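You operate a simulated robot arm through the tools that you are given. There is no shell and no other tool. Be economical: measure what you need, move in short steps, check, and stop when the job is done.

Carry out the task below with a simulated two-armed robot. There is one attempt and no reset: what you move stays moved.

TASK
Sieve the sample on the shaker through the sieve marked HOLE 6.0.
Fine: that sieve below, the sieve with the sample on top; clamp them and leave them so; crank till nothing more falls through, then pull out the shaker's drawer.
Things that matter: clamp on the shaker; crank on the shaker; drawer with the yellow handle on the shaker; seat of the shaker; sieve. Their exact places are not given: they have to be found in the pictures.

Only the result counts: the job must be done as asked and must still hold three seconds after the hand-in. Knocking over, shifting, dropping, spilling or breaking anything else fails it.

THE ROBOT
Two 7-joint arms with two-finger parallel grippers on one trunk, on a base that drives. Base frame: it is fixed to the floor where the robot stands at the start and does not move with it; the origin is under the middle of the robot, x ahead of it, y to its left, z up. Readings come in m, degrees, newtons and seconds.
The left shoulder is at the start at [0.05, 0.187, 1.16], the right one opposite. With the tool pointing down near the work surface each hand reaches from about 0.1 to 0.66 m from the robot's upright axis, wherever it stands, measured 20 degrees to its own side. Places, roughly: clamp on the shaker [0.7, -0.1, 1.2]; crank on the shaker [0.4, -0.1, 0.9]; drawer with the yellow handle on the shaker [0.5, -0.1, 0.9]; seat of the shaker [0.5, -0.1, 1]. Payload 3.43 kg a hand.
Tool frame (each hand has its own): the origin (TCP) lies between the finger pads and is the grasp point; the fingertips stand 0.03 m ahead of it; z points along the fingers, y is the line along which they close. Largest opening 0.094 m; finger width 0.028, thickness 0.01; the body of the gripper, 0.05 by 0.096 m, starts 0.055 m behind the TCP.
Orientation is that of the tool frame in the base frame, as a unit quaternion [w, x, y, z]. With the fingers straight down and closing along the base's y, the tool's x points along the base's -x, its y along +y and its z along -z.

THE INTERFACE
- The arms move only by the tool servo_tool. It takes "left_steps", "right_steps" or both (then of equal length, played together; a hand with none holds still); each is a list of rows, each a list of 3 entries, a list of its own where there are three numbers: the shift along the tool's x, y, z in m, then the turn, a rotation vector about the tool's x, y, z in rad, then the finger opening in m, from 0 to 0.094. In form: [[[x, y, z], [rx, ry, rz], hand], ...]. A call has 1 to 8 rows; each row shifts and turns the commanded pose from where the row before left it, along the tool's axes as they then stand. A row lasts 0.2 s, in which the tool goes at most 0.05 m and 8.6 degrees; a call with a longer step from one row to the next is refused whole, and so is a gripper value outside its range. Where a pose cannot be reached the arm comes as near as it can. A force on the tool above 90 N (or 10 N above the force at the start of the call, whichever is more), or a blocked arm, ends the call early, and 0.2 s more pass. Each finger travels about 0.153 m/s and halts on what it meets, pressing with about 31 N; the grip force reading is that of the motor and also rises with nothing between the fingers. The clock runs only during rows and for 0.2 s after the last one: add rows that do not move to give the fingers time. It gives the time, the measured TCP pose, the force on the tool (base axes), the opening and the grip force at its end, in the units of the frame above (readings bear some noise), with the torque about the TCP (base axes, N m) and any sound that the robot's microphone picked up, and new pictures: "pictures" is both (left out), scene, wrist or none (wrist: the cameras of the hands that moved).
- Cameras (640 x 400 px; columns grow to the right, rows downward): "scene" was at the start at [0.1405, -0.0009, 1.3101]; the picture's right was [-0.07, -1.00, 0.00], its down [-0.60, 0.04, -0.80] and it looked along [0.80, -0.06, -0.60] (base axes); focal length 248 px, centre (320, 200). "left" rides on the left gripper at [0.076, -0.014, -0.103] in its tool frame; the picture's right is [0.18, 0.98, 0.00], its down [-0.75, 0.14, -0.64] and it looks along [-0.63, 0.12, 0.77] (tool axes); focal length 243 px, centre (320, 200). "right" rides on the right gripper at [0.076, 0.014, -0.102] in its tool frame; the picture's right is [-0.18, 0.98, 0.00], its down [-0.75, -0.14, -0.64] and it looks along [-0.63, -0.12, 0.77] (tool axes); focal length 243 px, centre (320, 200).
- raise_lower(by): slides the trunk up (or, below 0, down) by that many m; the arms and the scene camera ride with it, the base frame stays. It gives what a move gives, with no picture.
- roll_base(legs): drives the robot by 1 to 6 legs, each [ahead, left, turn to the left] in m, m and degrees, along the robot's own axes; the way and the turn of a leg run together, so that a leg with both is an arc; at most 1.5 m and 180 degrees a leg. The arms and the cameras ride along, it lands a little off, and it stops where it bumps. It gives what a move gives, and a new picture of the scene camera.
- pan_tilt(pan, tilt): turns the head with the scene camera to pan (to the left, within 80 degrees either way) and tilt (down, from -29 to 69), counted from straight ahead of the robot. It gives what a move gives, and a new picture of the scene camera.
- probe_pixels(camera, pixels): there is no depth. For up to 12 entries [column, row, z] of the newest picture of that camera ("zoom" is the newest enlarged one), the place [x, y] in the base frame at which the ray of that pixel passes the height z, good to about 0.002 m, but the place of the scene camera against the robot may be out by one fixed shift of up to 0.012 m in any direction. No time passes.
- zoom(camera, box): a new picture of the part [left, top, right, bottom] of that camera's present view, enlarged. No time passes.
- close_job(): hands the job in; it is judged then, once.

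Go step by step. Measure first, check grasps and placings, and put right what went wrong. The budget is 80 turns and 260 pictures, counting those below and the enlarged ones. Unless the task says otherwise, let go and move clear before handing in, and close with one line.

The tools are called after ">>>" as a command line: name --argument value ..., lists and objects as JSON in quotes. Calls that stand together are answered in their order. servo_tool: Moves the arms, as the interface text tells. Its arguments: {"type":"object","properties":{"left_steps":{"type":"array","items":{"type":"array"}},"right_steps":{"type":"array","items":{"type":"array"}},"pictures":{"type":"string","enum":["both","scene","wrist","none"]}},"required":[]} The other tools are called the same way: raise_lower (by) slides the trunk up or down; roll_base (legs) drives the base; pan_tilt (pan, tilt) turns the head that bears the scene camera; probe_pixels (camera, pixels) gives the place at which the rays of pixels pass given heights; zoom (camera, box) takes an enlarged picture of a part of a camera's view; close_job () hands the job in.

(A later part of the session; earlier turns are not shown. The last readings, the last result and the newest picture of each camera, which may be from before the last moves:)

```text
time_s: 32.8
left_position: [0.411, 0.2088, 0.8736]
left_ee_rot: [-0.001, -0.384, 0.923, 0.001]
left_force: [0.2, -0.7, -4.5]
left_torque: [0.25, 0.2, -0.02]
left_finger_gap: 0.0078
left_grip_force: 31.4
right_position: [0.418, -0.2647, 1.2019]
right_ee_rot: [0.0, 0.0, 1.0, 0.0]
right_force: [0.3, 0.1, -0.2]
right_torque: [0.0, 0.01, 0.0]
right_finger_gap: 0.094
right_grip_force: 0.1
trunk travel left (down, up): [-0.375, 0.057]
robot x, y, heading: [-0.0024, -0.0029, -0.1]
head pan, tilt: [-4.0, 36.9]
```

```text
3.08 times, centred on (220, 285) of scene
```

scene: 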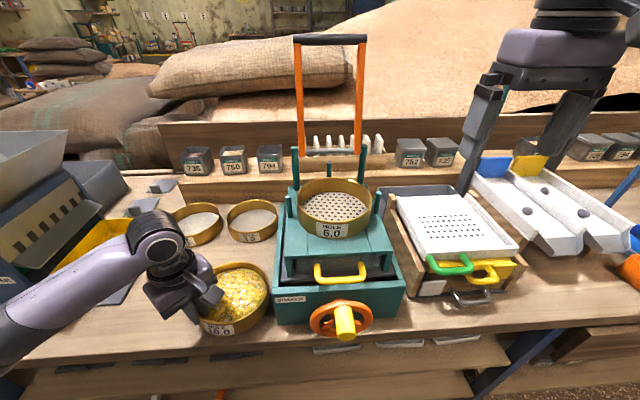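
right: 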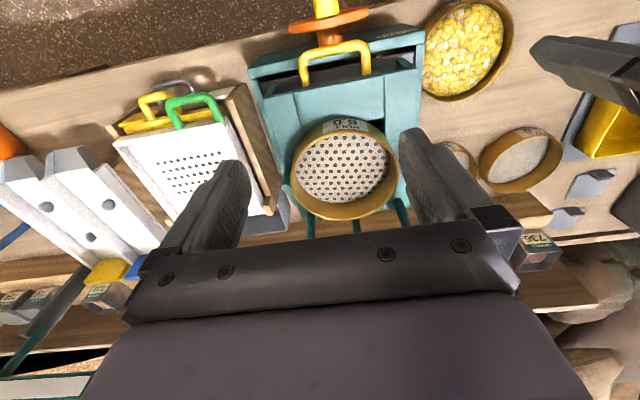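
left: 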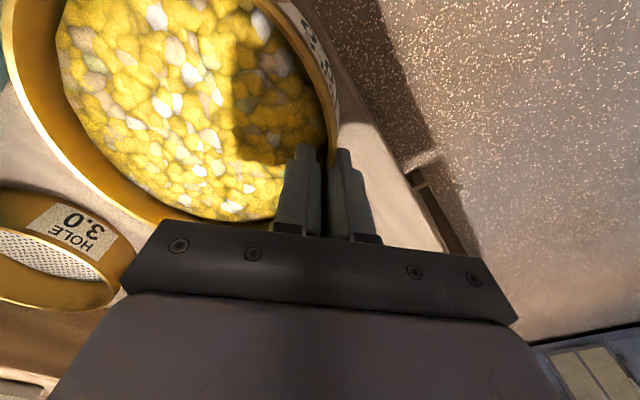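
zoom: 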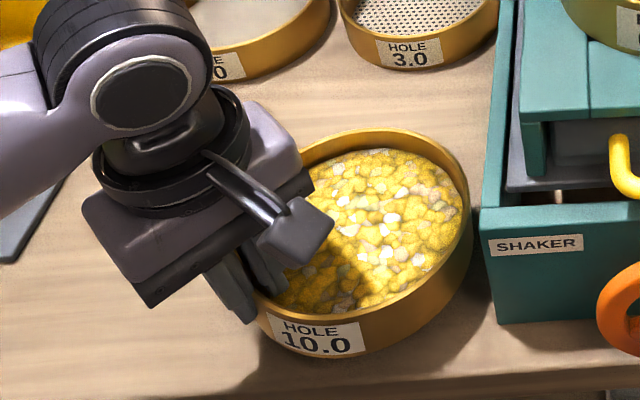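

The full sieve (≈4.5 N) is held almost level. I'll raise it slowly to z≈1.11, then carry it gently to just in front of the seat.

>>> servo_tool --left_steps '[[[0, 0, -0.02], [0, 0, 0], 0.0], [[0, 0, -0.035], [0, 0, 0], 0.0], [[0, 0, -0.04], [0, 0, 0], 0.0], [[0, 0, -0.04], [0, 0, 0], 0.0], [[0, 0, -0.04], [0, 0, 0], 0.0], [[0, 0, -0.035], [0, 0, 0], 0.0], [[0, 0, -0.026], [0, 0, 0], 0.0], [[0, 0, 0], [0, 0, 0], 0.0]]' --pictures "none"

>>> servo_tool --left_steps '[[[0.01, -0.014, 0], [0, 0, 0], 0.0], [[0.02, -0.028, 0], [0, 0, 0], 0.0], [[0.024, -0.033, 0], [0, 0, 0], 0.0], [[0.024, -0.033, 0], [0, 0, 0], 0.0], [[0.024, -0.033, 0], [0, 0, 0], 0.0], [[0.018, -0.025, 0], [0, 0, 0], 0.0], [[0.008, -0.0125, 0], [0, 0, 0], 0.0], [[0, 0, 0], [0, 0, 0], 0.0]]' --pictures "both"

>>> zoom --camera "scene" --box '[240, 120, 420, 290]'

```text
time_s: 34.6
left_position: [0.4108, 0.2096, 1.105]
left_ee_rot: [-0.001, -0.383, 0.924, 0.001]
left_force: [0.4, 0.3, -4.8]
left_torque: [0.22, 0.21, -0.03]
left_finger_gap: 0.008
left_grip_force: 30.9
right_position: [0.4176, -0.2645, 1.201]
right_ee_rot: [0.0, 0.0, 1.0, 0.0]
right_force: [-0.8, 0.0, -0.5]
right_torque: [0.01, -0.04, -0.01]
right_finger_gap: 0.0942
right_grip_force: 0.1
trunk travel left (down, up): [-0.375, 0.057]
robot x, y, heading: [0.0009, 0.0061, 0.1]
head pan, tilt: [-4.0, 36.9]
```

```text
time_s: 36.4
left_position: [0.4491, -0.0084, 1.1113]
left_ee_rot: [0.0, -0.384, 0.923, -0.001]
left_force: [0.3, -1.3, -4.7]
left_torque: [0.23, 0.24, 0.01]
left_finger_gap: 0.0079
left_grip_force: 31.6
right_position: [0.4171, -0.2645, 1.2021]
right_ee_rot: [0.0, 0.0, 1.0, 0.001]
right_force: [0.8, 0.0, 1.6]
right_torque: [-0.01, 0.03, -0.02]
right_finger_gap: 0.094
right_grip_force: 0.0
trunk travel left (down, up): [-0.375, 0.057]
robot x, y, heading: [-0.0037, 0.0039, 0.1]
head pan, tilt: [-4.0, 36.9]
```

scene: 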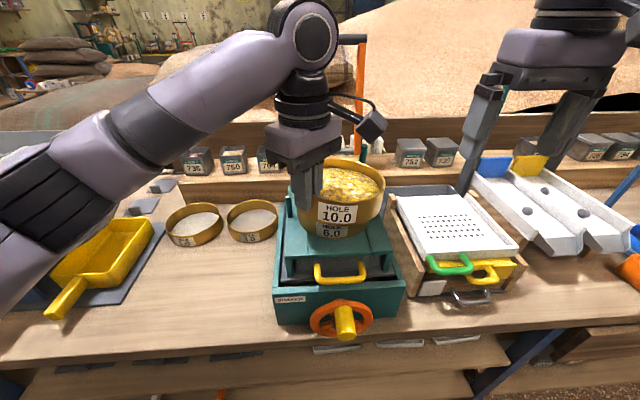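
left: 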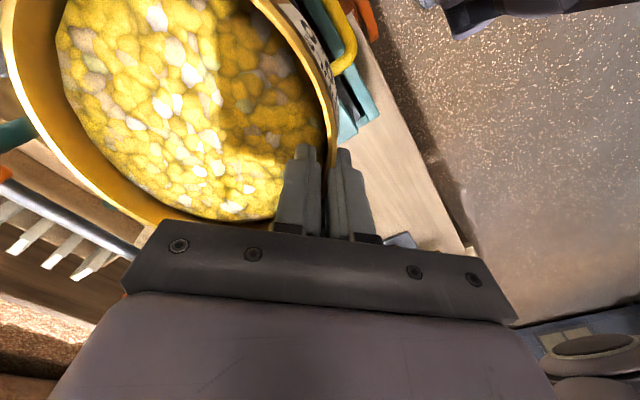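

```text
2.35 times, centred on (330, 205) of scene
```

zoom: 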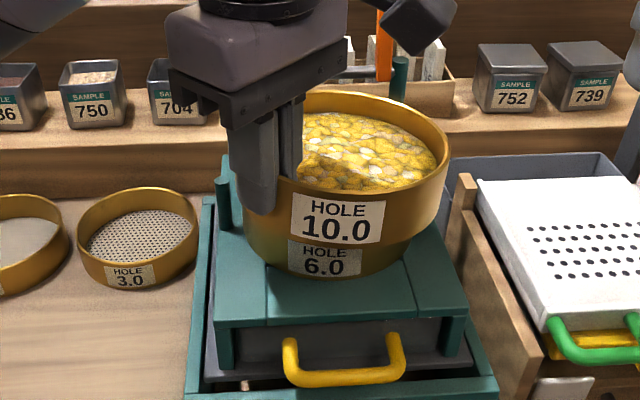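

The sample sieve hovers in front of its place. I'll move forward 0.0485 m to the same TCP x,y as the first placing, then check alignment.

>>> servo_tool --left_steps '[[[-0.008, -0.008, 0], [0, 0, 0], 0.0], [[-0.014, -0.014, 0], [0, 0, 0], 0.0], [[-0.012, -0.012, 0.005], [0, 0, 0], 0.0], [[0, 0, 0.012], [0, 0, 0], 0.0], [[0, 0, 0], [0, 0, 0], 0.0]]' --pictures "both"

>>> zoom --camera "scene" --box '[260, 120, 420, 280]'

>>> zoom --camera "right" --box '[400, 0, 640, 240]'

```text
time_s: 37.6
left_position: [0.4952, -0.0078, 1.0913]
left_ee_rot: [-0.001, -0.383, 0.924, -0.001]
left_force: [0.5, -0.1, -3.8]
left_torque: [0.25, 0.2, 0.01]
left_finger_gap: 0.008
left_grip_force: 31.7
right_position: [0.4173, -0.2644, 1.2018]
right_ee_rot: [0.0, 0.0, 1.0, 0.001]
right_force: [-0.5, -0.5, -0.7]
right_torque: [0.01, 0.0, -0.01]
right_finger_gap: 0.0943
right_grip_force: 0.1
trunk travel left (down, up): [-0.375, 0.057]
robot x, y, heading: [0.0004, 0.0007, 0.0]
head pan, tilt: [-4.0, 36.9]
```

scene: 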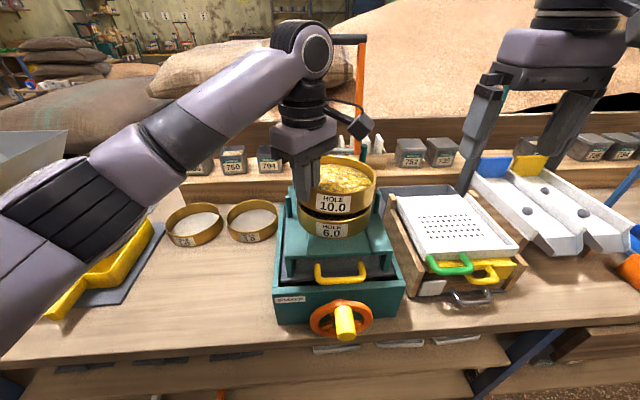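
left: 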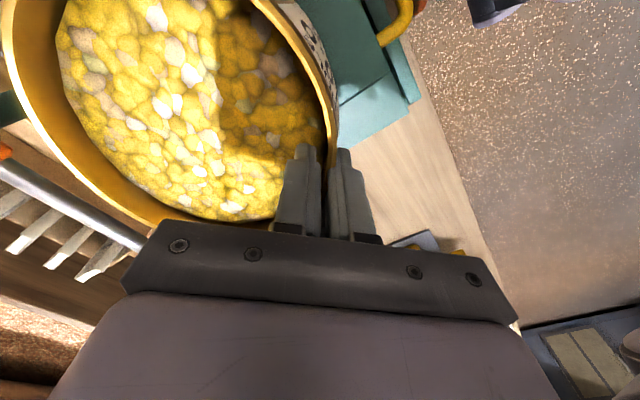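

```text
2.50 times, centred on (340, 200) of scene
```

zoom: 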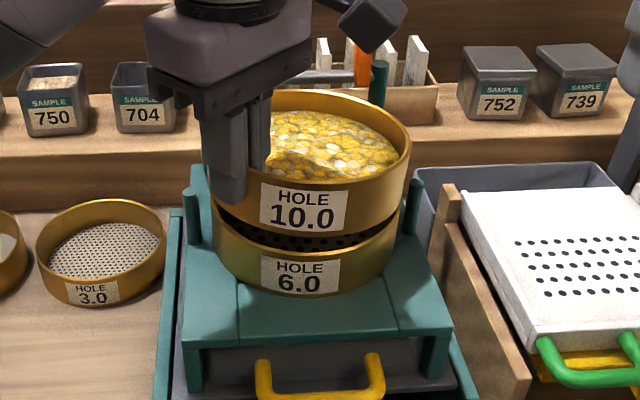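

```text
1.67 times, centred on (520, 120) of right
```

zoom: 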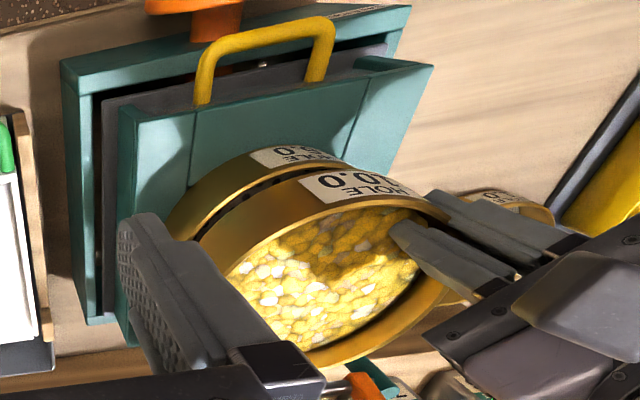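

Labels align (303 vs 300, as perspective predicts). I'll lower about 0.017 m in small steps and read the force.

>>> servo_tool --left_steps '[[[0, 0, 0.006], [0, 0, 0], 0.0], [[0, 0, 0.006], [0, 0, 0], 0.0], [[0, 0, 0.004], [0, 0, 0], 0.0], [[0, 0, 0], [0, 0, 0], 0.0]]' --pictures "scene"

>>> zoom --camera "scene" --box '[260, 120, 420, 280]'

>>> zoom --camera "right" --box '[400, 0, 640, 240]'

```text
time_s: 38.6
left_position: [0.4943, -0.0085, 1.0761]
left_ee_rot: [0.001, -0.383, 0.924, 0.001]
left_force: [-0.2, 0.6, -2.4]
left_torque: [-0.02, 0.0, -0.02]
left_finger_gap: 0.0081
left_grip_force: 31.2
right_position: [0.4182, -0.2658, 1.2022]
right_ee_rot: [-0.001, 0.001, 1.0, 0.0]
right_force: [0.5, 0.2, -0.8]
right_torque: [0.06, -0.01, 0.01]
right_finger_gap: 0.0939
right_grip_force: 0.0
trunk travel left (down, up): [-0.375, 0.057]
robot x, y, heading: [0.0023, 0.002, 0.2]
head pan, tilt: [-4.0, 36.9]
```

scene: 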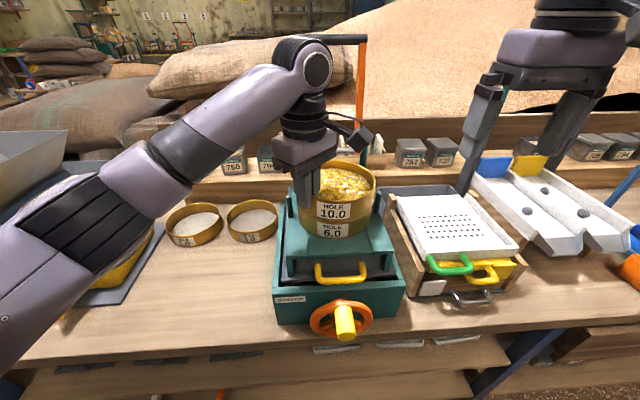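

```text
2.50 times, centred on (340, 200) of scene
```

zoom: 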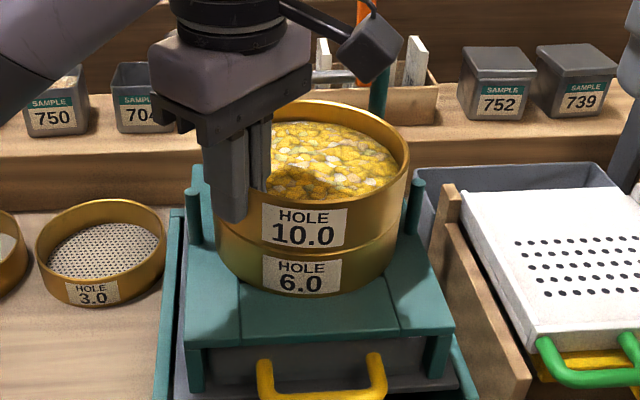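

```text
1.67 times, centred on (520, 120) of right
```

zoom: 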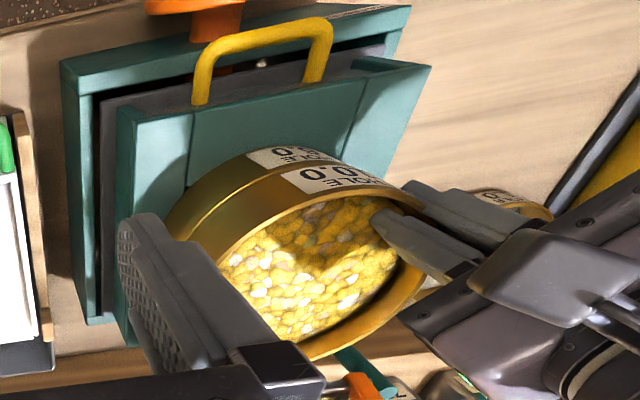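

The gap has closed and the gripping torque has vanished, so it rests on the lower sieve. I'll settle 2 mm more, then open slowly and rise.

>>> servo_tool --left_steps '[[[0, 0, 0.002], [0, 0, 0], 0.0], [[0, 0, 0], [0, 0, 0], 0.0], [[0, 0, 0], [0, 0, 0], 0.015], [[0, 0, 0], [0, 0, 0], 0.03], [[0, 0, 0], [0, 0, 0], 0.035], [[0, 0, -0.02], [0, 0, 0], 0.035], [[0, 0, -0.04], [0, 0, 0], 0.035], [[0, 0, -0.03], [0, 0, 0], 0.035]]' --pictures "both"

>>> zoom --camera "scene" --box '[260, 120, 420, 280]'

```text
time_s: 40.4
left_position: [0.4955, -0.0121, 1.1639]
left_ee_rot: [0.0, -0.383, 0.924, 0.001]
left_force: [-0.1, -0.4, -0.2]
left_torque: [-0.03, -0.04, -0.01]
left_finger_gap: 0.0349
left_grip_force: 0.1
right_position: [0.4171, -0.2632, 1.2027]
right_ee_rot: [0.0, 0.0, 1.0, 0.0]
right_force: [-0.5, 0.2, 0.0]
right_torque: [-0.03, 0.01, 0.0]
right_finger_gap: 0.0939
right_grip_force: 0.1
trunk travel left (down, up): [-0.375, 0.057]
robot x, y, heading: [-0.0004, -0.004, 0.1]
head pan, tilt: [-4.0, 36.9]
```

scene: 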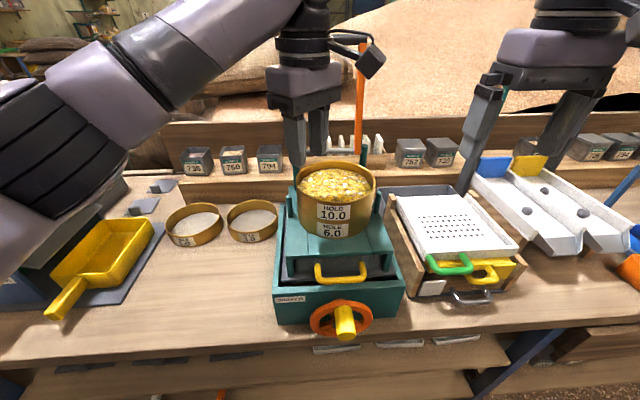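
left: 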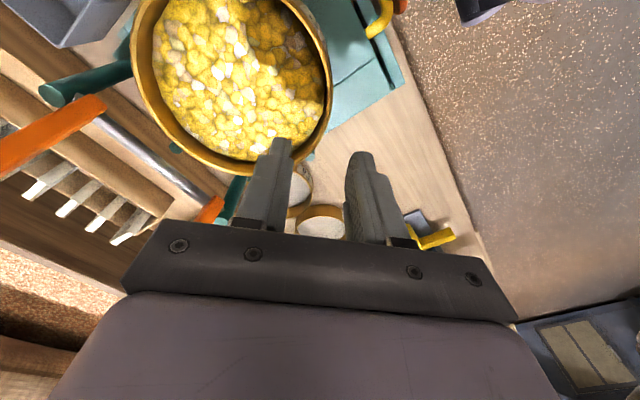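

```text
2.50 times, centred on (340, 200) of scene
```

zoom: 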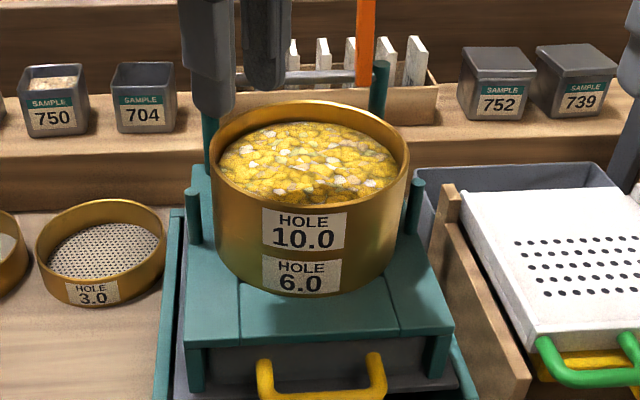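

The stack stands neatly aligned. From the pictures the clamp fork's axle is near z 1.06, x 0.645 and its handle near z 1.27. I'll raise the trunk a little and turn the left hand to point forward-down with fingers closing across the handle bar.

>>> raise_lower --by 0.05

>>> servo_tool --left_steps '[[[0, 0.0, 0], [0, 0, -0.1309], 0.06], [[0, 0, 0], [0, 0, -0.1309], 0.06], [[0, 0, 0], [0, 0, -0.1309], 0.06], [[0, 0, 0], [0, 0, -0.1309], 0.06], [[0, 0, 0], [0, 0, -0.1309], 0.06], [[0, 0, 0], [0, 0, -0.1309], 0.06], [[0, 0, 0], [0.14, 0, 0], 0.06], [[0, 0, 0], [0.14, 0, 0], 0.06]]' --pictures "none"

>>> servo_tool --left_steps '[[[0, 0, 0], [0.14, 0, 0], 0.08], [[0, 0, 0], [0.14, 0, 0], 0.08], [[0, 0, 0], [0.14, 0, 0], 0.08], [[0, 0, 0], [0.0854, 0, 0], 0.08], [[0, 0, 0], [0, 0, 0], 0.08]]' --pictures "both"

```text
time_s: 41.3
left_position: [0.4958, -0.011, 1.2134]
left_ee_rot: [0.0, -0.383, 0.924, 0.001]
left_force: [0.2, 0.3, -0.3]
left_torque: [-0.01, -0.01, 0.0]
left_finger_gap: 0.0352
left_grip_force: 0.1
right_position: [0.4175, -0.2653, 1.2512]
right_ee_rot: [0.0, -0.001, 1.0, 0.0]
right_force: [1.0, 0.3, 0.0]
right_torque: [0.02, 0.02, -0.05]
right_finger_gap: 0.0944
right_grip_force: 0.0
trunk travel left (down, up): [-0.425, 0.007]
robot x, y, heading: [-0.0009, 0.0003, -0.0]
head pan, tilt: [-4.0, 36.9]
```

```text
time_s: 43.1
left_position: [0.4961, -0.0109, 1.2149]
left_ee_rot: [-0.1, 0.7, -0.7, 0.1]
left_force: [-0.9, 0.1, -0.1]
left_torque: [0.01, -0.01, -0.01]
left_finger_gap: 0.0599
left_grip_force: 0.0
right_position: [0.4161, -0.2648, 1.2516]
right_ee_rot: [0.001, 0.0, 1.0, -0.001]
right_force: [0.1, -1.0, -0.7]
right_torque: [0.02, -0.03, 0.01]
right_finger_gap: 0.0942
right_grip_force: 0.1
trunk travel left (down, up): [-0.425, 0.007]
robot x, y, heading: [-0.0024, 0.0021, 0.1]
head pan, tilt: [-4.0, 36.9]
```

```text
time_s: 44.3
left_position: [0.4961, -0.0117, 1.2142]
left_ee_rot: [-0.272, 0.654, -0.652, 0.271]
left_force: [0.0, -0.4, 0.4]
left_torque: [0.0, -0.01, 0.01]
left_finger_gap: 0.0798
left_grip_force: 0.0
right_position: [0.4178, -0.2644, 1.2526]
right_ee_rot: [-0.001, -0.001, 1.0, -0.001]
right_force: [0.2, 0.3, -0.8]
right_torque: [-0.01, 0.03, -0.03]
right_finger_gap: 0.094
right_grip_force: 0.1
trunk travel left (down, up): [-0.425, 0.007]
robot x, y, heading: [0.0006, -0.0003, -0.2]
head pan, tilt: [-4.0, 36.9]
```

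scene: 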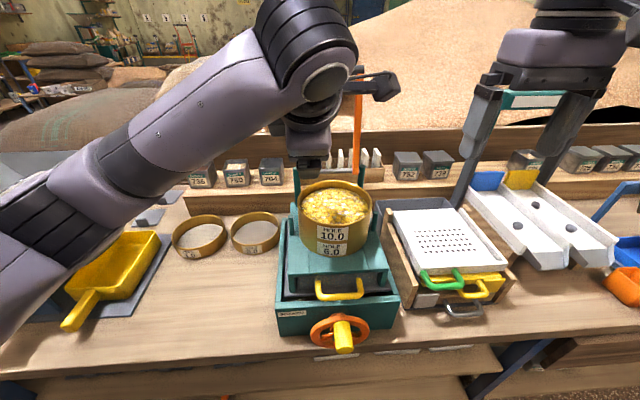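
left: 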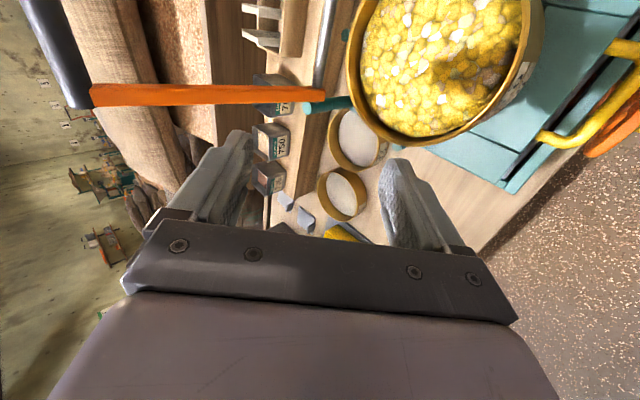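

The side view shows the handle end at (75,107) and the axle at (325,95): handle ≈(0.68, -0.056, 1.285), leaning slightly back from the axle ≈(0.63, 1.06). I'll approach and re-measure.

>>> servo_tool --left_steps '[[[0.0147, -0.0448, 0.004], [0, 0, 0], 0.08], [[0.0147, -0.0448, 0.004], [0, 0, 0], 0.08], [[0.0147, -0.0448, 0.004], [0, 0, 0], 0.08], [[0, 0, 0], [0, 0, 0], 0.08]]' --pictures "both"

>>> pan_tilt --pan -4 --tilt 20

>>> zoom --camera "scene" --box '[240, 60, 440, 220]'

```text
time_s: 45.3
left_position: [0.6083, -0.0415, 1.2966]
left_ee_rot: [-0.271, 0.664, -0.645, 0.263]
left_force: [0.5, 0.5, 0.0]
left_torque: [-0.01, 0.03, 0.0]
left_finger_gap: 0.08
left_grip_force: 0.1
right_position: [0.417, -0.2642, 1.2523]
right_ee_rot: [0.0, 0.0, 1.0, 0.001]
right_force: [-0.2, 0.7, 0.2]
right_torque: [-0.01, 0.01, 0.0]
right_finger_gap: 0.094
right_grip_force: 0.1
trunk travel left (down, up): [-0.425, 0.007]
robot x, y, heading: [0.0018, -0.0008, -0.1]
head pan, tilt: [-4.0, 36.9]
```

scene: 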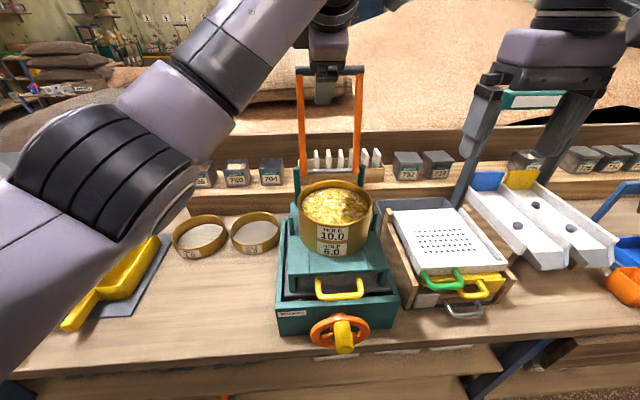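
left: 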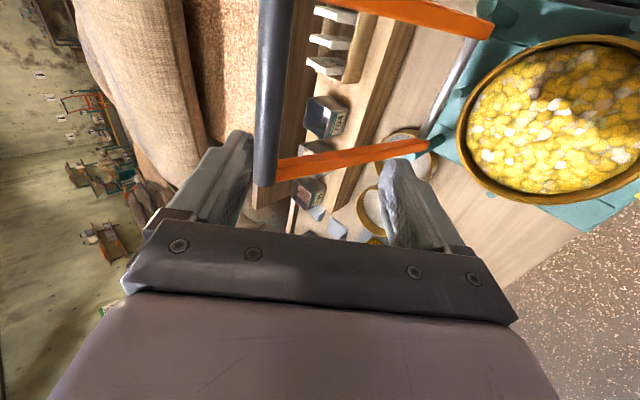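

```text
time_s: 46.1
left_position: [0.6084, -0.0417, 1.2988]
left_ee_rot: [-0.271, 0.664, -0.644, 0.266]
left_force: [0.7, -0.2, -0.6]
left_torque: [0.04, -0.01, 0.0]
left_finger_gap: 0.0798
left_grip_force: 0.0
right_position: [0.4166, -0.2639, 1.2535]
right_ee_rot: [0.0, 0.001, 1.0, -0.001]
right_force: [0.2, 0.4, 0.8]
right_torque: [0.01, 0.03, 0.0]
right_finger_gap: 0.0943
right_grip_force: 0.0
trunk travel left (down, up): [-0.425, 0.007]
robot x, y, heading: [0.0012, -0.0019, 0.0]
head pan, tilt: [-4.0, 20.0]
```

scene: 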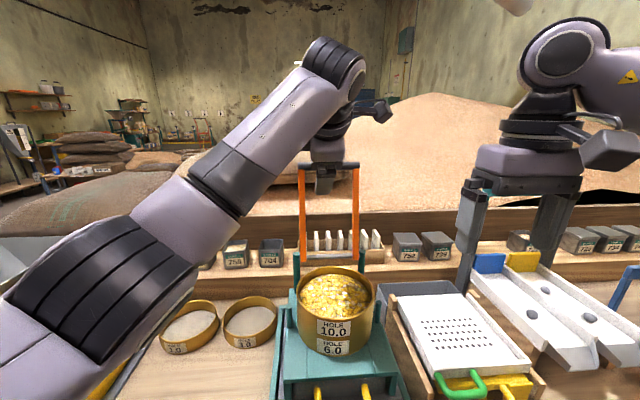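

```text
2.50 times, centred on (340, 140) of scene
```

zoom: 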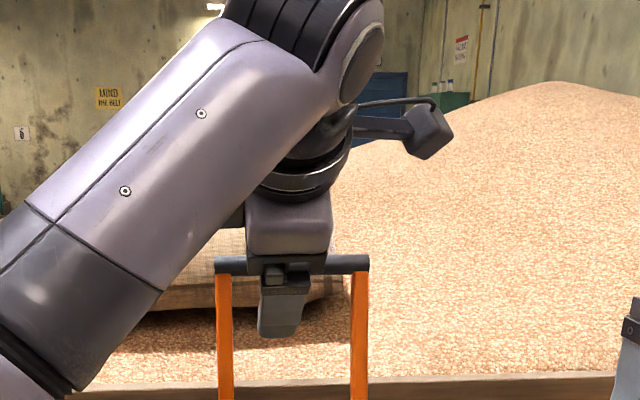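

Triangulating the two views gives the bar's end at (0.666, 0.0015, 1.286) and the axle at (0.627, 1.067), so the lever arm is 0.223 m. The arm is near its limit with a 45° tool, so I'll back off and level the hand more toward horizontal.

>>> servo_tool --left_steps '[[[0, 0, -0.04], [0, 0, 0], 0.08], [[0, 0, -0.02], [0.13, 0, 0], 0.08], [[0, 0, 0], [0.13, 0, 0], 0.08], [[0, 0, 0], [0.13, 0, 0], 0.08], [[0, 0, 0], [0.13, 0, 0], 0.08], [[0, 0, 0], [0, 0, 0], 0.08]]' --pictures "both"

```text
time_s: 47.5
left_position: [0.5604, -0.0502, 1.3429]
left_ee_rot: [-0.435, 0.564, -0.557, 0.428]
left_force: [1.3, 0.4, -0.3]
left_torque: [-0.01, 0.01, 0.01]
left_finger_gap: 0.0801
left_grip_force: 0.1
right_position: [0.4173, -0.2636, 1.2518]
right_ee_rot: [0.0, -0.001, 1.0, 0.0]
right_force: [-0.2, -0.8, -0.1]
right_torque: [0.0, 0.0, 0.02]
right_finger_gap: 0.0939
right_grip_force: 0.1
trunk travel left (down, up): [-0.425, 0.007]
robot x, y, heading: [0.0013, 0.0036, 0.0]
head pan, tilt: [-4.0, 20.0]
```

scene: 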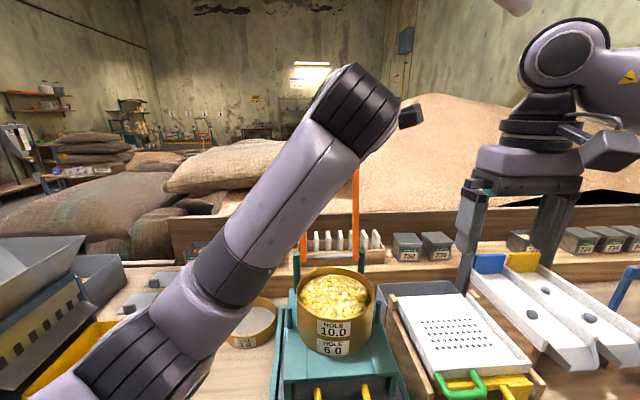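
left: 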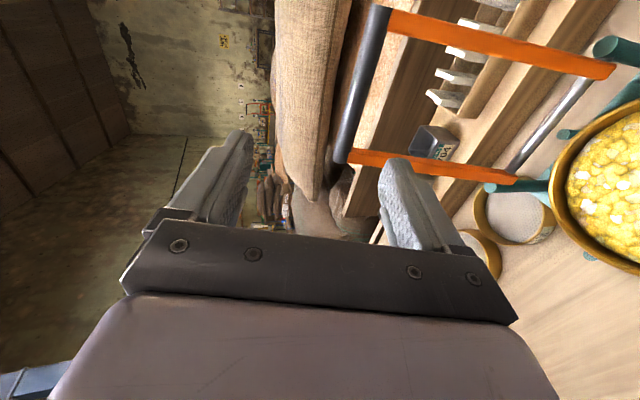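

Bar relative to the hand: +0.011 tool x, +0.026 tool y, +0.117 tool z. I'll approach to the bar, open.

>>> servo_tool --left_steps '[[[0.011, 0.026, 0.01], [0, 0, 0], 0.08], [[0, 0, 0.035], [0, 0, 0], 0.08], [[0, 0, 0.035], [0, 0, 0], 0.08], [[0, 0, 0.035], [0, 0, 0], 0.08], [[0, 0, 0], [0, 0, 0], 0.08]]' --pictures "wrist"

>>> zoom --camera "scene" --box '[240, 60, 440, 220]'

```text
time_s: 48.9
left_position: [0.6746, -0.0417, 1.2758]
left_ee_rot: [-0.439, 0.573, -0.554, 0.414]
left_force: [0.4, 0.2, 0.1]
left_torque: [-0.02, 0.02, 0.02]
left_finger_gap: 0.0799
left_grip_force: 0.1
right_position: [0.4177, -0.2662, 1.2512]
right_ee_rot: [-0.001, 0.0, 1.0, 0.0]
right_force: [0.1, -0.1, -0.1]
right_torque: [0.0, -0.01, 0.0]
right_finger_gap: 0.0938
right_grip_force: 0.2
trunk travel left (down, up): [-0.425, 0.007]
robot x, y, heading: [0.0052, -0.0007, -0.1]
head pan, tilt: [-4.0, 20.0]
stopped in row 5 (left hand): the arm was blocked; the commanded pose is now the measured one
```

left: 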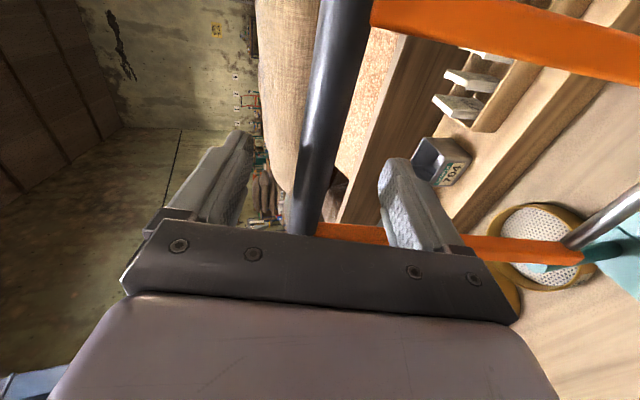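

```text
2.50 times, centred on (340, 140) of scene
```

zoom: 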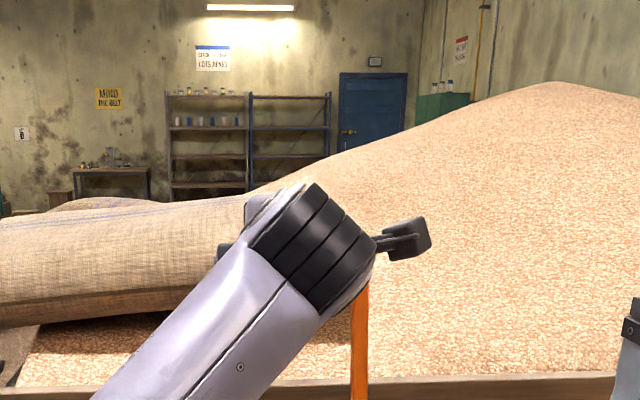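

The bar is between the fingers at the grasp depth. I'll close on it and begin the swing along the arc.

>>> servo_tool --left_steps '[[[0, 0, 0], [0, 0, 0], 0.04], [[0, 0, 0], [0, 0, 0], 0.0], [[0, 0, 0], [0, 0, 0], 0.0], [[0, 0.0036, -0.019], [0, 0, 0], 0.0], [[0, 0.0036, -0.019], [0, 0, 0], 0.0]]' --pictures "wrist"

```text
time_s: 50.1
left_position: [0.6464, -0.0335, 1.2841]
left_ee_rot: [-0.449, 0.577, -0.546, 0.409]
left_force: [-1.8, -37.4, -14.7]
left_torque: [-0.03, 0.01, 0.06]
left_finger_gap: 0.0217
left_grip_force: 44.4
right_position: [0.4175, -0.2719, 1.2492]
right_ee_rot: [-0.001, 0.001, 1.0, 0.003]
right_force: [-0.5, 0.3, -0.7]
right_torque: [-0.01, -0.01, 0.0]
right_finger_gap: 0.094
right_grip_force: 0.0
trunk travel left (down, up): [-0.425, 0.007]
robot x, y, heading: [0.0015, -0.0017, 0.0]
head pan, tilt: [-4.0, 20.0]
```

left: 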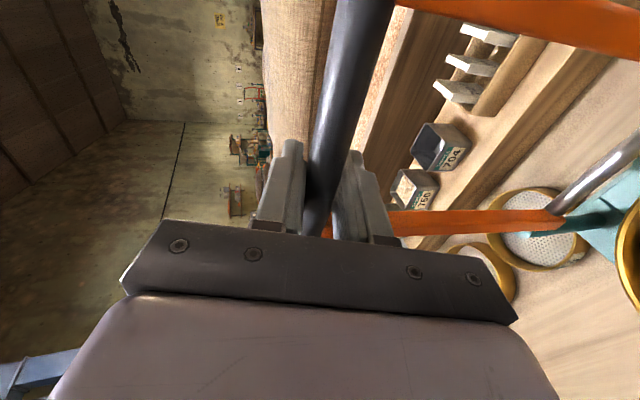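

The bar is gripped (gap 0.022) and has moved forward; a 37 N sideways force shows the hand crowding one fork arm, so I'll ease toward -y while continuing.

>>> servo_tool --left_steps '[[[0.005, 0.004, -0.012], [0, 0, 0], 0.0], [[0.005, 0.011, -0.03], [0, 0, 0], 0.0], [[0, 0.0, 0], [0, 0, 0], 0.0]]' --pictures "wrist"

```text
time_s: 51.1
left_position: [0.6026, -0.0324, 1.2818]
left_ee_rot: [-0.459, 0.579, -0.537, 0.407]
left_force: [-0.8, -10.6, 0.7]
left_torque: [-0.16, 0.07, -0.73]
left_finger_gap: 0.022
left_grip_force: 44.5
right_position: [0.4176, -0.2658, 1.2524]
right_ee_rot: [0.0, 0.0, 1.0, 0.001]
right_force: [0.3, 1.1, 0.5]
right_torque: [0.01, -0.01, -0.02]
right_finger_gap: 0.0939
right_grip_force: 0.1
trunk travel left (down, up): [-0.425, 0.007]
robot x, y, heading: [0.0023, -0.0005, -0.2]
head pan, tilt: [-4.0, 20.0]
stopped in row 3 (left hand): the arm was blocked; the commanded pose is now the measured one
```

left: 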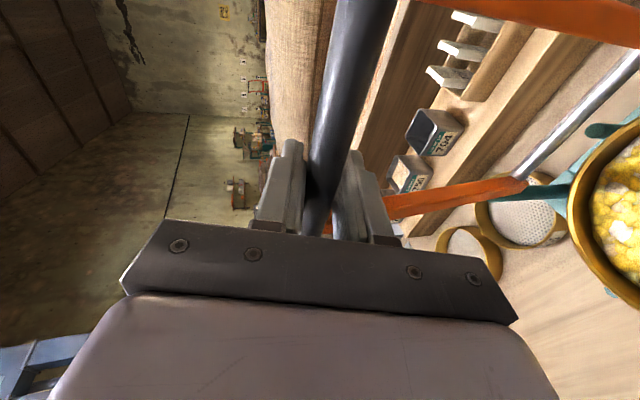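

The clamp is moving (φ≈96°). I'll continue along the arc while pitching the hand downward.

>>> servo_tool --left_steps '[[[0, 0.0145, -0.0308], [-0.122, 0, 0], 0.0], [[0, 0.0224, -0.0256], [-0.122, 0, 0], 0.0], [[0, 0.0286, -0.0183], [-0.122, 0, 0], 0.0], [[0, 0.0326, -0.0098], [-0.122, 0, 0], 0.0]]' --pictures "both"

```text
time_s: 52.1
left_position: [0.5238, -0.0268, 1.2195]
left_ee_rot: [-0.32, 0.686, -0.6, 0.258]
left_force: [-28.2, 1.7, 30.3]
left_torque: [0.74, 0.11, -0.8]
left_finger_gap: 0.0235
left_grip_force: 44.7
left hand out of reach, approached as far as the arm can: row 3, 4
right_position: [0.4141, -0.2602, 1.2542]
right_ee_rot: [0.002, -0.002, 1.0, 0.0]
right_force: [0.4, 0.4, -0.6]
right_torque: [0.01, 0.06, 0.0]
right_finger_gap: 0.0939
right_grip_force: 0.1
trunk travel left (down, up): [-0.425, 0.007]
robot x, y, heading: [0.0003, -0.0021, 0.4]
head pan, tilt: [-4.0, 20.0]
```

scene: 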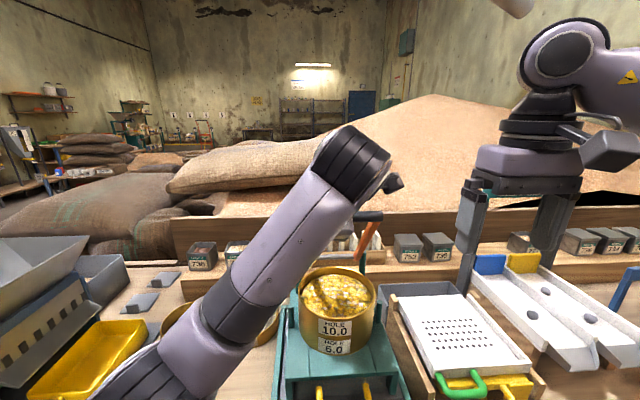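
left: 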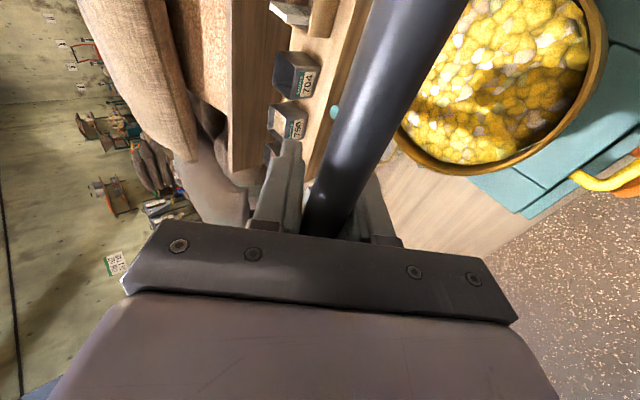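

The arm reports reach limits while crossing over; the hand has yawed left about 10°. I'll turn the hand back to the right so that the left arm can follow the arc.

>>> servo_tool --left_steps '[[[-0.004, 0, 0], [0, 0.0743, 0.0669], 0.0], [[-0.004, 0, 0], [0, 0.0743, 0.0669], 0.0], [[0, 0, 0], [0, 0, 0], 0.0]]' --pictures "none"

```text
time_s: 52.9
left_position: [0.5305, -0.0259, 1.2212]
left_ee_rot: [0.297, -0.618, 0.669, -0.287]
left_force: [-2.5, -34.7, 4.1]
left_torque: [-0.37, -0.12, 1.21]
left_finger_gap: 0.0233
left_grip_force: 44.8
right_position: [0.4169, -0.2695, 1.2502]
right_ee_rot: [0.001, 0.001, 1.0, 0.003]
right_force: [-0.2, 0.4, 0.2]
right_torque: [0.02, 0.0, 0.03]
right_finger_gap: 0.0936
right_grip_force: 0.0
trunk travel left (down, up): [-0.425, 0.007]
robot x, y, heading: [-0.0015, 0.002, -0.2]
head pan, tilt: [-4.0, 20.0]
```

The hand is aligned again, with the bar resting near the palm. I'll continue three arc steps, mainly along the closing axis, easing to -y.

>>> servo_tool --left_steps '[[[0.006, 0.0286, -0.0086], [0, 0, 0], 0.0], [[0.002, 0.0296, -0.0046], [0, 0, 0], 0.0], [[0, 0.0299, 0], [0, 0, 0], 0.0], [[0, 0, 0], [0, 0, 0], 0.0]]' --pictures "both"

```text
time_s: 54.1
left_position: [0.4887, -0.0112, 1.1658]
left_ee_rot: [0.339, -0.61, 0.654, -0.292]
left_force: [-3.4, -22.3, 7.4]
left_torque: [-0.32, -1.01, 0.62]
left_finger_gap: 0.0236
left_grip_force: 45.3
left hand out of reach, approached as far as the arm can: row 1, 2
right_position: [0.4172, -0.2685, 1.252]
right_ee_rot: [0.001, 0.0, 1.0, 0.002]
right_force: [-0.4, -1.0, 0.0]
right_torque: [0.01, -0.01, 0.0]
right_finger_gap: 0.0942
right_grip_force: 0.0
trunk travel left (down, up): [-0.425, 0.007]
robot x, y, heading: [0.0001, -0.0005, 0.0]
head pan, tilt: [-4.0, 20.0]
stopped in row 4 (left hand): the arm was blocked; the commanded pose is now the measured one
```

scene: 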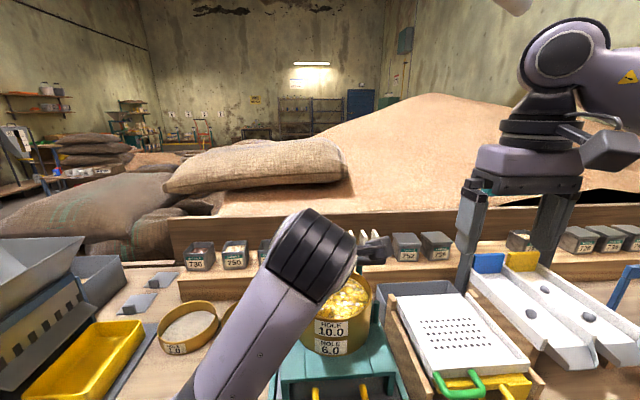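
left: 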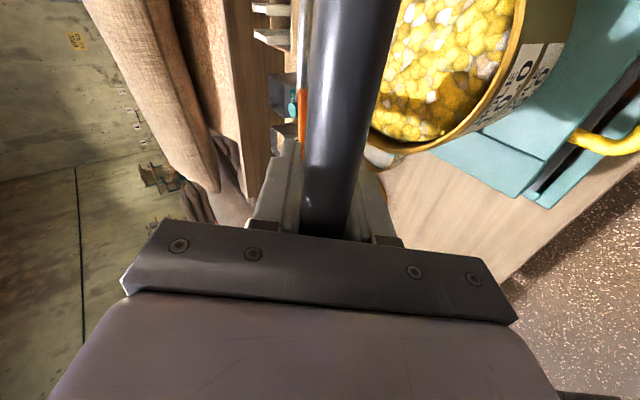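

The fork is at φ≈144°. The bar sits at the palm; I'll loosen the fingers slightly so the bar rests on the lower finger, and slide the hand back and toward the bar's middle.

>>> servo_tool --left_steps '[[[0, 0, 0], [0, 0, 0], 0.036], [[0.01, 0, -0.01], [0, 0, 0], 0.036], [[0.005, 0, -0.015], [0, 0, 0], 0.036], [[0, 0, 0], [0, 0, 0], 0.036]]' --pictures "both"

```text
time_s: 55.3
left_position: [0.4985, 0.0245, 1.1657]
left_ee_rot: [0.379, -0.628, 0.629, -0.257]
left_force: [-0.2, 0.7, -0.2]
left_torque: [0.03, -0.03, -0.04]
left_finger_gap: 0.0365
left_grip_force: 0.6
left hand out of reach, approached as far as the arm can: row 3
right_position: [0.4171, -0.2645, 1.2511]
right_ee_rot: [0.0, -0.001, 1.0, 0.0]
right_force: [-0.4, -1.0, -0.3]
right_torque: [0.01, -0.02, 0.03]
right_finger_gap: 0.094
right_grip_force: 0.1
trunk travel left (down, up): [-0.425, 0.007]
robot x, y, heading: [0.0008, 0.0003, 0.3]
head pan, tilt: [-4.0, 20.0]
stopped in row 4 (left hand): the arm was blocked; the commanded pose is now the measured one
```

scene: 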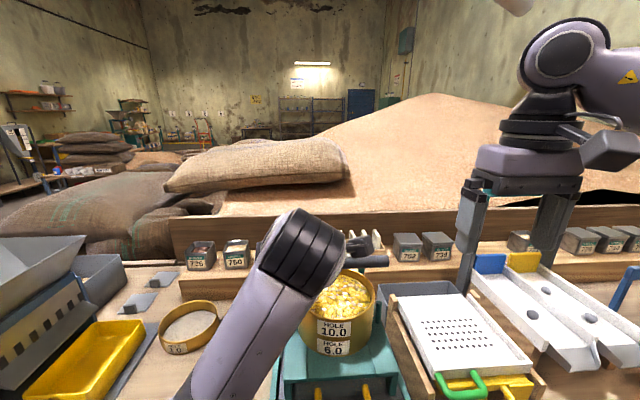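
left: 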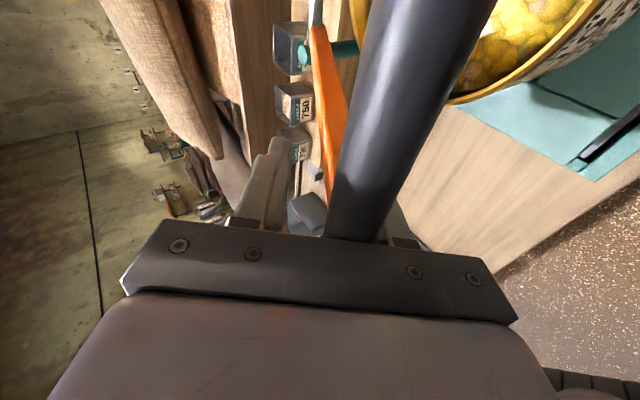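

The left arm has run into a joint limit and slid sideways, but the fork stays put with almost no load. I'll bring in the right hand, turned 90°, to grip the bar from above and finish.

>>> servo_tool --right_steps '[[[0, 0, 0], [0, 0, -0.1428], 0.08], [[0, 0, 0], [0, 0, -0.1428], 0.08], [[0, 0, 0], [0, 0, -0.1428], 0.08], [[0, 0, 0], [0, 0, -0.1428], 0.08], [[0, 0, 0], [0, 0, -0.1428], 0.08], [[0, 0, 0], [0, 0, -0.1428], 0.08], [[0, 0, 0], [0, 0, -0.1428], 0.08], [[0, 0, 0], [0, 0, -0.1428], 0.08]]' --pictures "none"

>>> servo_tool --right_steps '[[[0, 0, 0], [0, 0, -0.1428], 0.08], [[0, 0, 0], [0, 0, -0.1428], 0.08], [[0, 0, 0], [0, 0, -0.1428], 0.08], [[0, 0, 0], [0, 0, 0], 0.08]]' --pictures "both"

```text
time_s: 57.1
left_position: [0.4968, 0.0251, 1.1663]
left_ee_rot: [-0.379, 0.629, -0.629, 0.257]
left_force: [-2.2, 1.5, 1.0]
left_torque: [0.0, -0.05, -0.07]
left_finger_gap: 0.0363
left_grip_force: 0.4
right_position: [0.3566, -0.2037, 1.2266]
right_ee_rot: [0.001, -0.54, 0.841, -0.001]
right_force: [-0.3, 0.4, -0.3]
right_torque: [0.01, -0.05, 0.02]
right_finger_gap: 0.0799
right_grip_force: 0.1
right hand out of reach, approached as far as the arm can: row 6, 7, 8
trunk travel left (down, up): [-0.425, 0.007]
robot x, y, heading: [-0.0028, -0.0003, 0.2]
head pan, tilt: [-4.0, 20.0]
```

```text
time_s: 58.1
left_position: [0.4979, 0.0254, 1.1665]
left_ee_rot: [0.38, -0.628, 0.629, -0.257]
left_force: [-2.1, -0.6, 0.3]
left_torque: [0.01, -0.02, -0.04]
left_finger_gap: 0.0365
left_grip_force: 0.8
right_position: [0.2834, -0.1492, 1.2058]
right_ee_rot: [0.001, -0.707, 0.707, 0.001]
right_force: [0.0, -0.3, 0.0]
right_torque: [-0.02, -0.03, 0.01]
right_finger_gap: 0.08
right_grip_force: 0.0
right hand out of reach, approached as far as the arm can: row 1, 2, 3
trunk travel left (down, up): [-0.425, 0.007]
robot x, y, heading: [-0.0005, 0.0016, 0.0]
head pan, tilt: [-4.0, 20.0]
```

scene: 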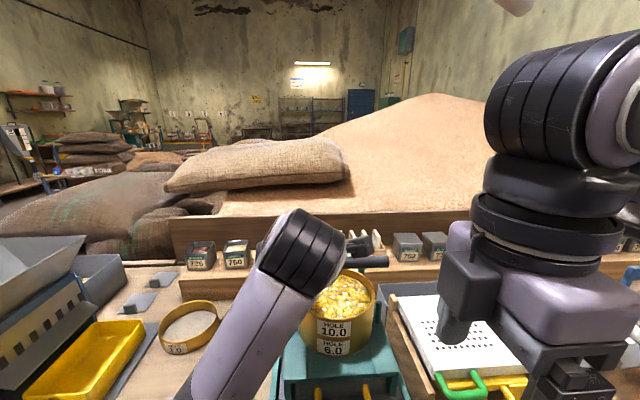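
right: 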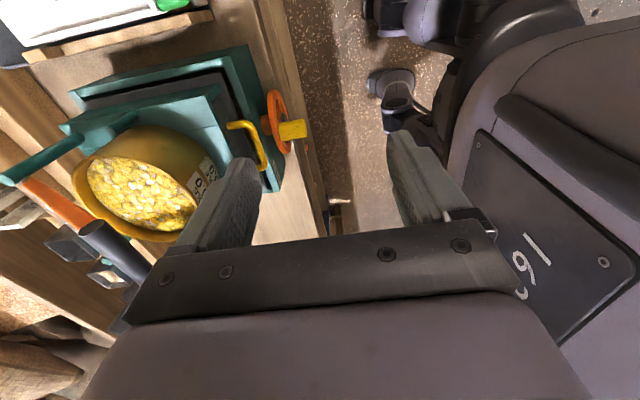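

The fork is holding itself (no load on the left hand, which has already slid past the bar's +y end). I'll withdraw the left hand to +y and undo part of the right hand's turn.

>>> servo_tool --left_steps '[[[-0.02, 0, 0], [0, 0, 0], 0.05], [[-0.04, 0, 0], [0, 0, 0], 0.05], [[-0.045, 0, 0], [0, 0, 0], 0.05], [[-0.045, 0, 0], [0, 0, 0], 0.05], [[-0.04, 0, -0.01], [0, 0, 0], 0.05], [[-0.04, 0, -0.02], [0, 0, 0], 0.05], [[0, 0, 0], [0, 0, 0], 0.05], [[0, 0, 0], [0, 0, 0], 0.05]]' --right_steps '[[[0, 0, 0], [0, 0, 0.1428], 0.08], [[0, 0, 0], [0, 0, 0.1428], 0.08], [[0, 0, 0], [0, 0, 0.1428], 0.08], [[0, 0, 0], [0, 0, 0.1428], 0.08], [[0, 0, 0], [0, 0, 0.1428], 0.08], [[0, 0, 0], [0, 0, 0.1428], 0.08], [[0, 0, 0], [0, 0, 0.1428], 0.08], [[0, 0, 0], [0, 0, 0.1428], 0.08]]' --pictures "scene"

>>> zoom --camera "scene" --box '[240, 200, 440, 360]'

```text
time_s: 60.1
left_position: [0.4673, 0.2807, 1.208]
left_ee_rot: [-0.409, 0.638, -0.613, 0.222]
left_force: [-0.1, -0.3, 0.0]
left_torque: [0.04, 0.0, 0.0]
left_finger_gap: 0.05
left_grip_force: 0.0
left hand out of reach, approached as far as the arm can: row 6
right_position: [0.2833, -0.1491, 1.2057]
right_ee_rot: [0.0, -0.212, 0.977, 0.0]
right_force: [0.0, -0.4, 0.5]
right_torque: [0.02, 0.01, -0.02]
right_finger_gap: 0.0799
right_grip_force: 0.0
trunk travel left (down, up): [-0.425, 0.007]
robot x, y, heading: [0.0002, -0.0003, 0.1]
head pan, tilt: [-4.0, 20.0]
stopped in row 8 (left hand): the arm was blocked; the commanded pose is now the measured one
```

scene: 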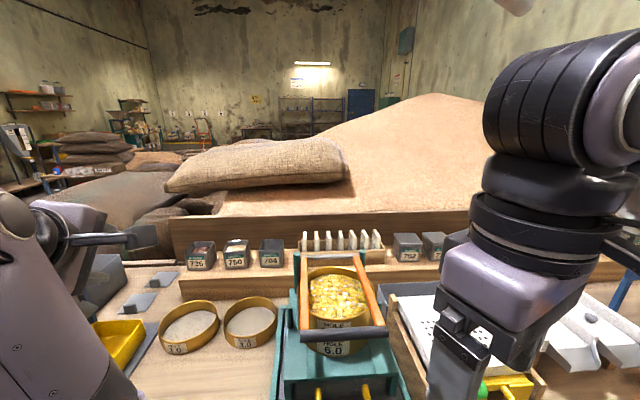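

```text
2.50 times, centred on (340, 280) of scene
```

zoom: 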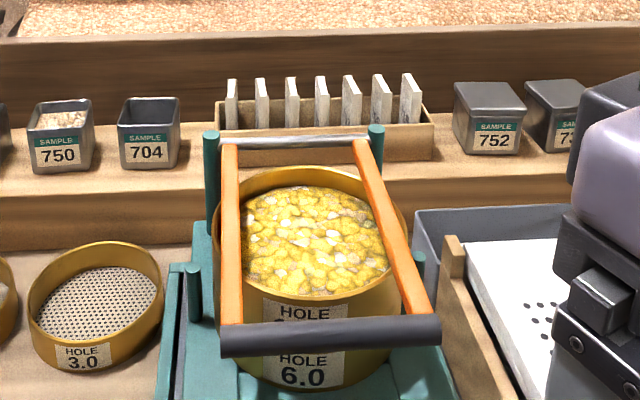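

The fork now lies over the stack, with the bar in front at scene zoom (330,335), which works out to roughly horizontal (z≈1.065). I'll bring the right hand over the bar to press it down and make sure it's fully closed.

>>> servo_tool --right_steps '[[[0, 0, 0], [0, 0, 0.1428], 0.0], [[0, 0, 0], [0, 0, 0.1428], 0.0], [[0, 0, 0], [0, 0, 0.1428], 0.0], [[-0.03, 0.022, 0], [0, 0, 0], 0.0], [[-0.03, 0.022, 0], [0, 0, 0], 0.0], [[-0.03, 0.022, 0], [0, 0, 0], 0.0], [[-0.03, 0.022, 0.0], [0, 0, 0], 0.0], [[0, 0, 0.03], [0, 0, 0], 0.0]]' --pictures "wrist"

>>> pan_tilt --pan -4 --tilt 42

>>> zoom --camera "scene" --box '[240, 100, 440, 260]'

```text
time_s: 61.9
left_position: [0.4685, 0.2797, 1.2085]
left_ee_rot: [-0.408, 0.639, -0.613, 0.222]
left_force: [0.2, 0.3, 0.7]
left_torque: [0.01, -0.02, 0.0]
left_finger_gap: 0.0497
left_grip_force: 0.0
right_position: [0.4055, -0.0619, 1.178]
right_ee_rot: [0.001, 0.002, 1.0, 0.0]
right_force: [-0.1, -0.5, -0.4]
right_torque: [0.0, -0.02, 0.0]
right_finger_gap: 0.0001
right_grip_force: 30.9
trunk travel left (down, up): [-0.425, 0.007]
robot x, y, heading: [-0.0025, -0.0004, 0.1]
head pan, tilt: [-4.0, 20.0]
```

right: 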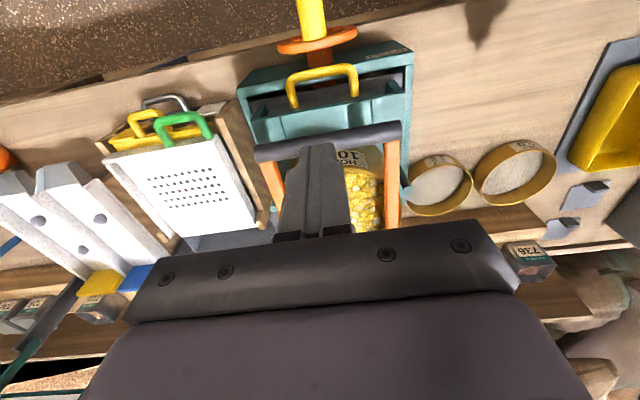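

```text
time_s: 62.8
left_position: [0.4682, 0.2809, 1.2074]
left_ee_rot: [-0.409, 0.638, -0.614, 0.221]
left_force: [-0.1, 0.4, 0.0]
left_torque: [-0.02, 0.02, 0.01]
left_finger_gap: 0.0502
left_grip_force: 0.0
right_position: [0.4053, -0.0621, 1.1797]
right_ee_rot: [0.0, 0.0, 1.0, -0.001]
right_force: [0.5, -0.9, 0.3]
right_torque: [-0.01, -0.01, 0.04]
right_finger_gap: 0.0
right_grip_force: 31.1
trunk travel left (down, up): [-0.425, 0.007]
robot x, y, heading: [0.0044, -0.0007, 0.2]
head pan, tilt: [-4.0, 42.0]
```

scene: 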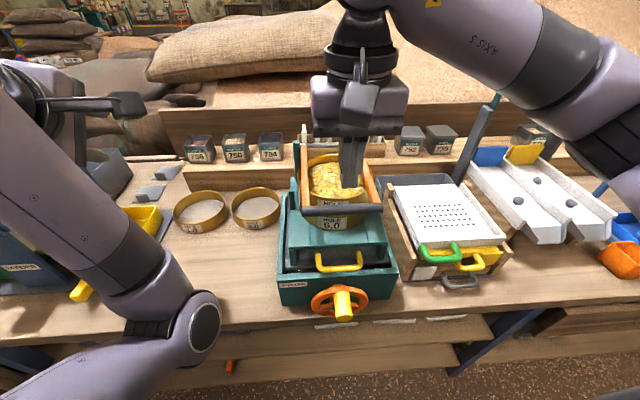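

```text
2.50 times, centred on (340, 180) of scene
```

zoom: 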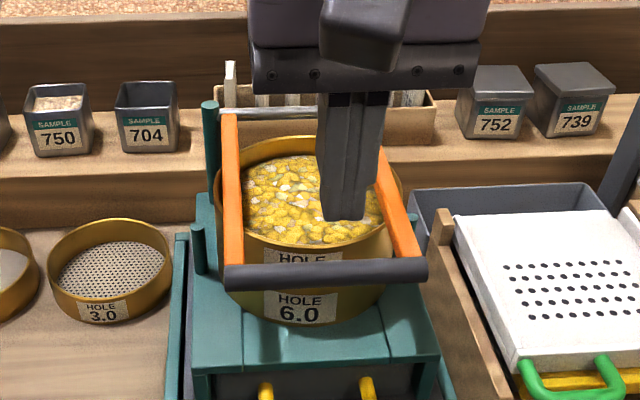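

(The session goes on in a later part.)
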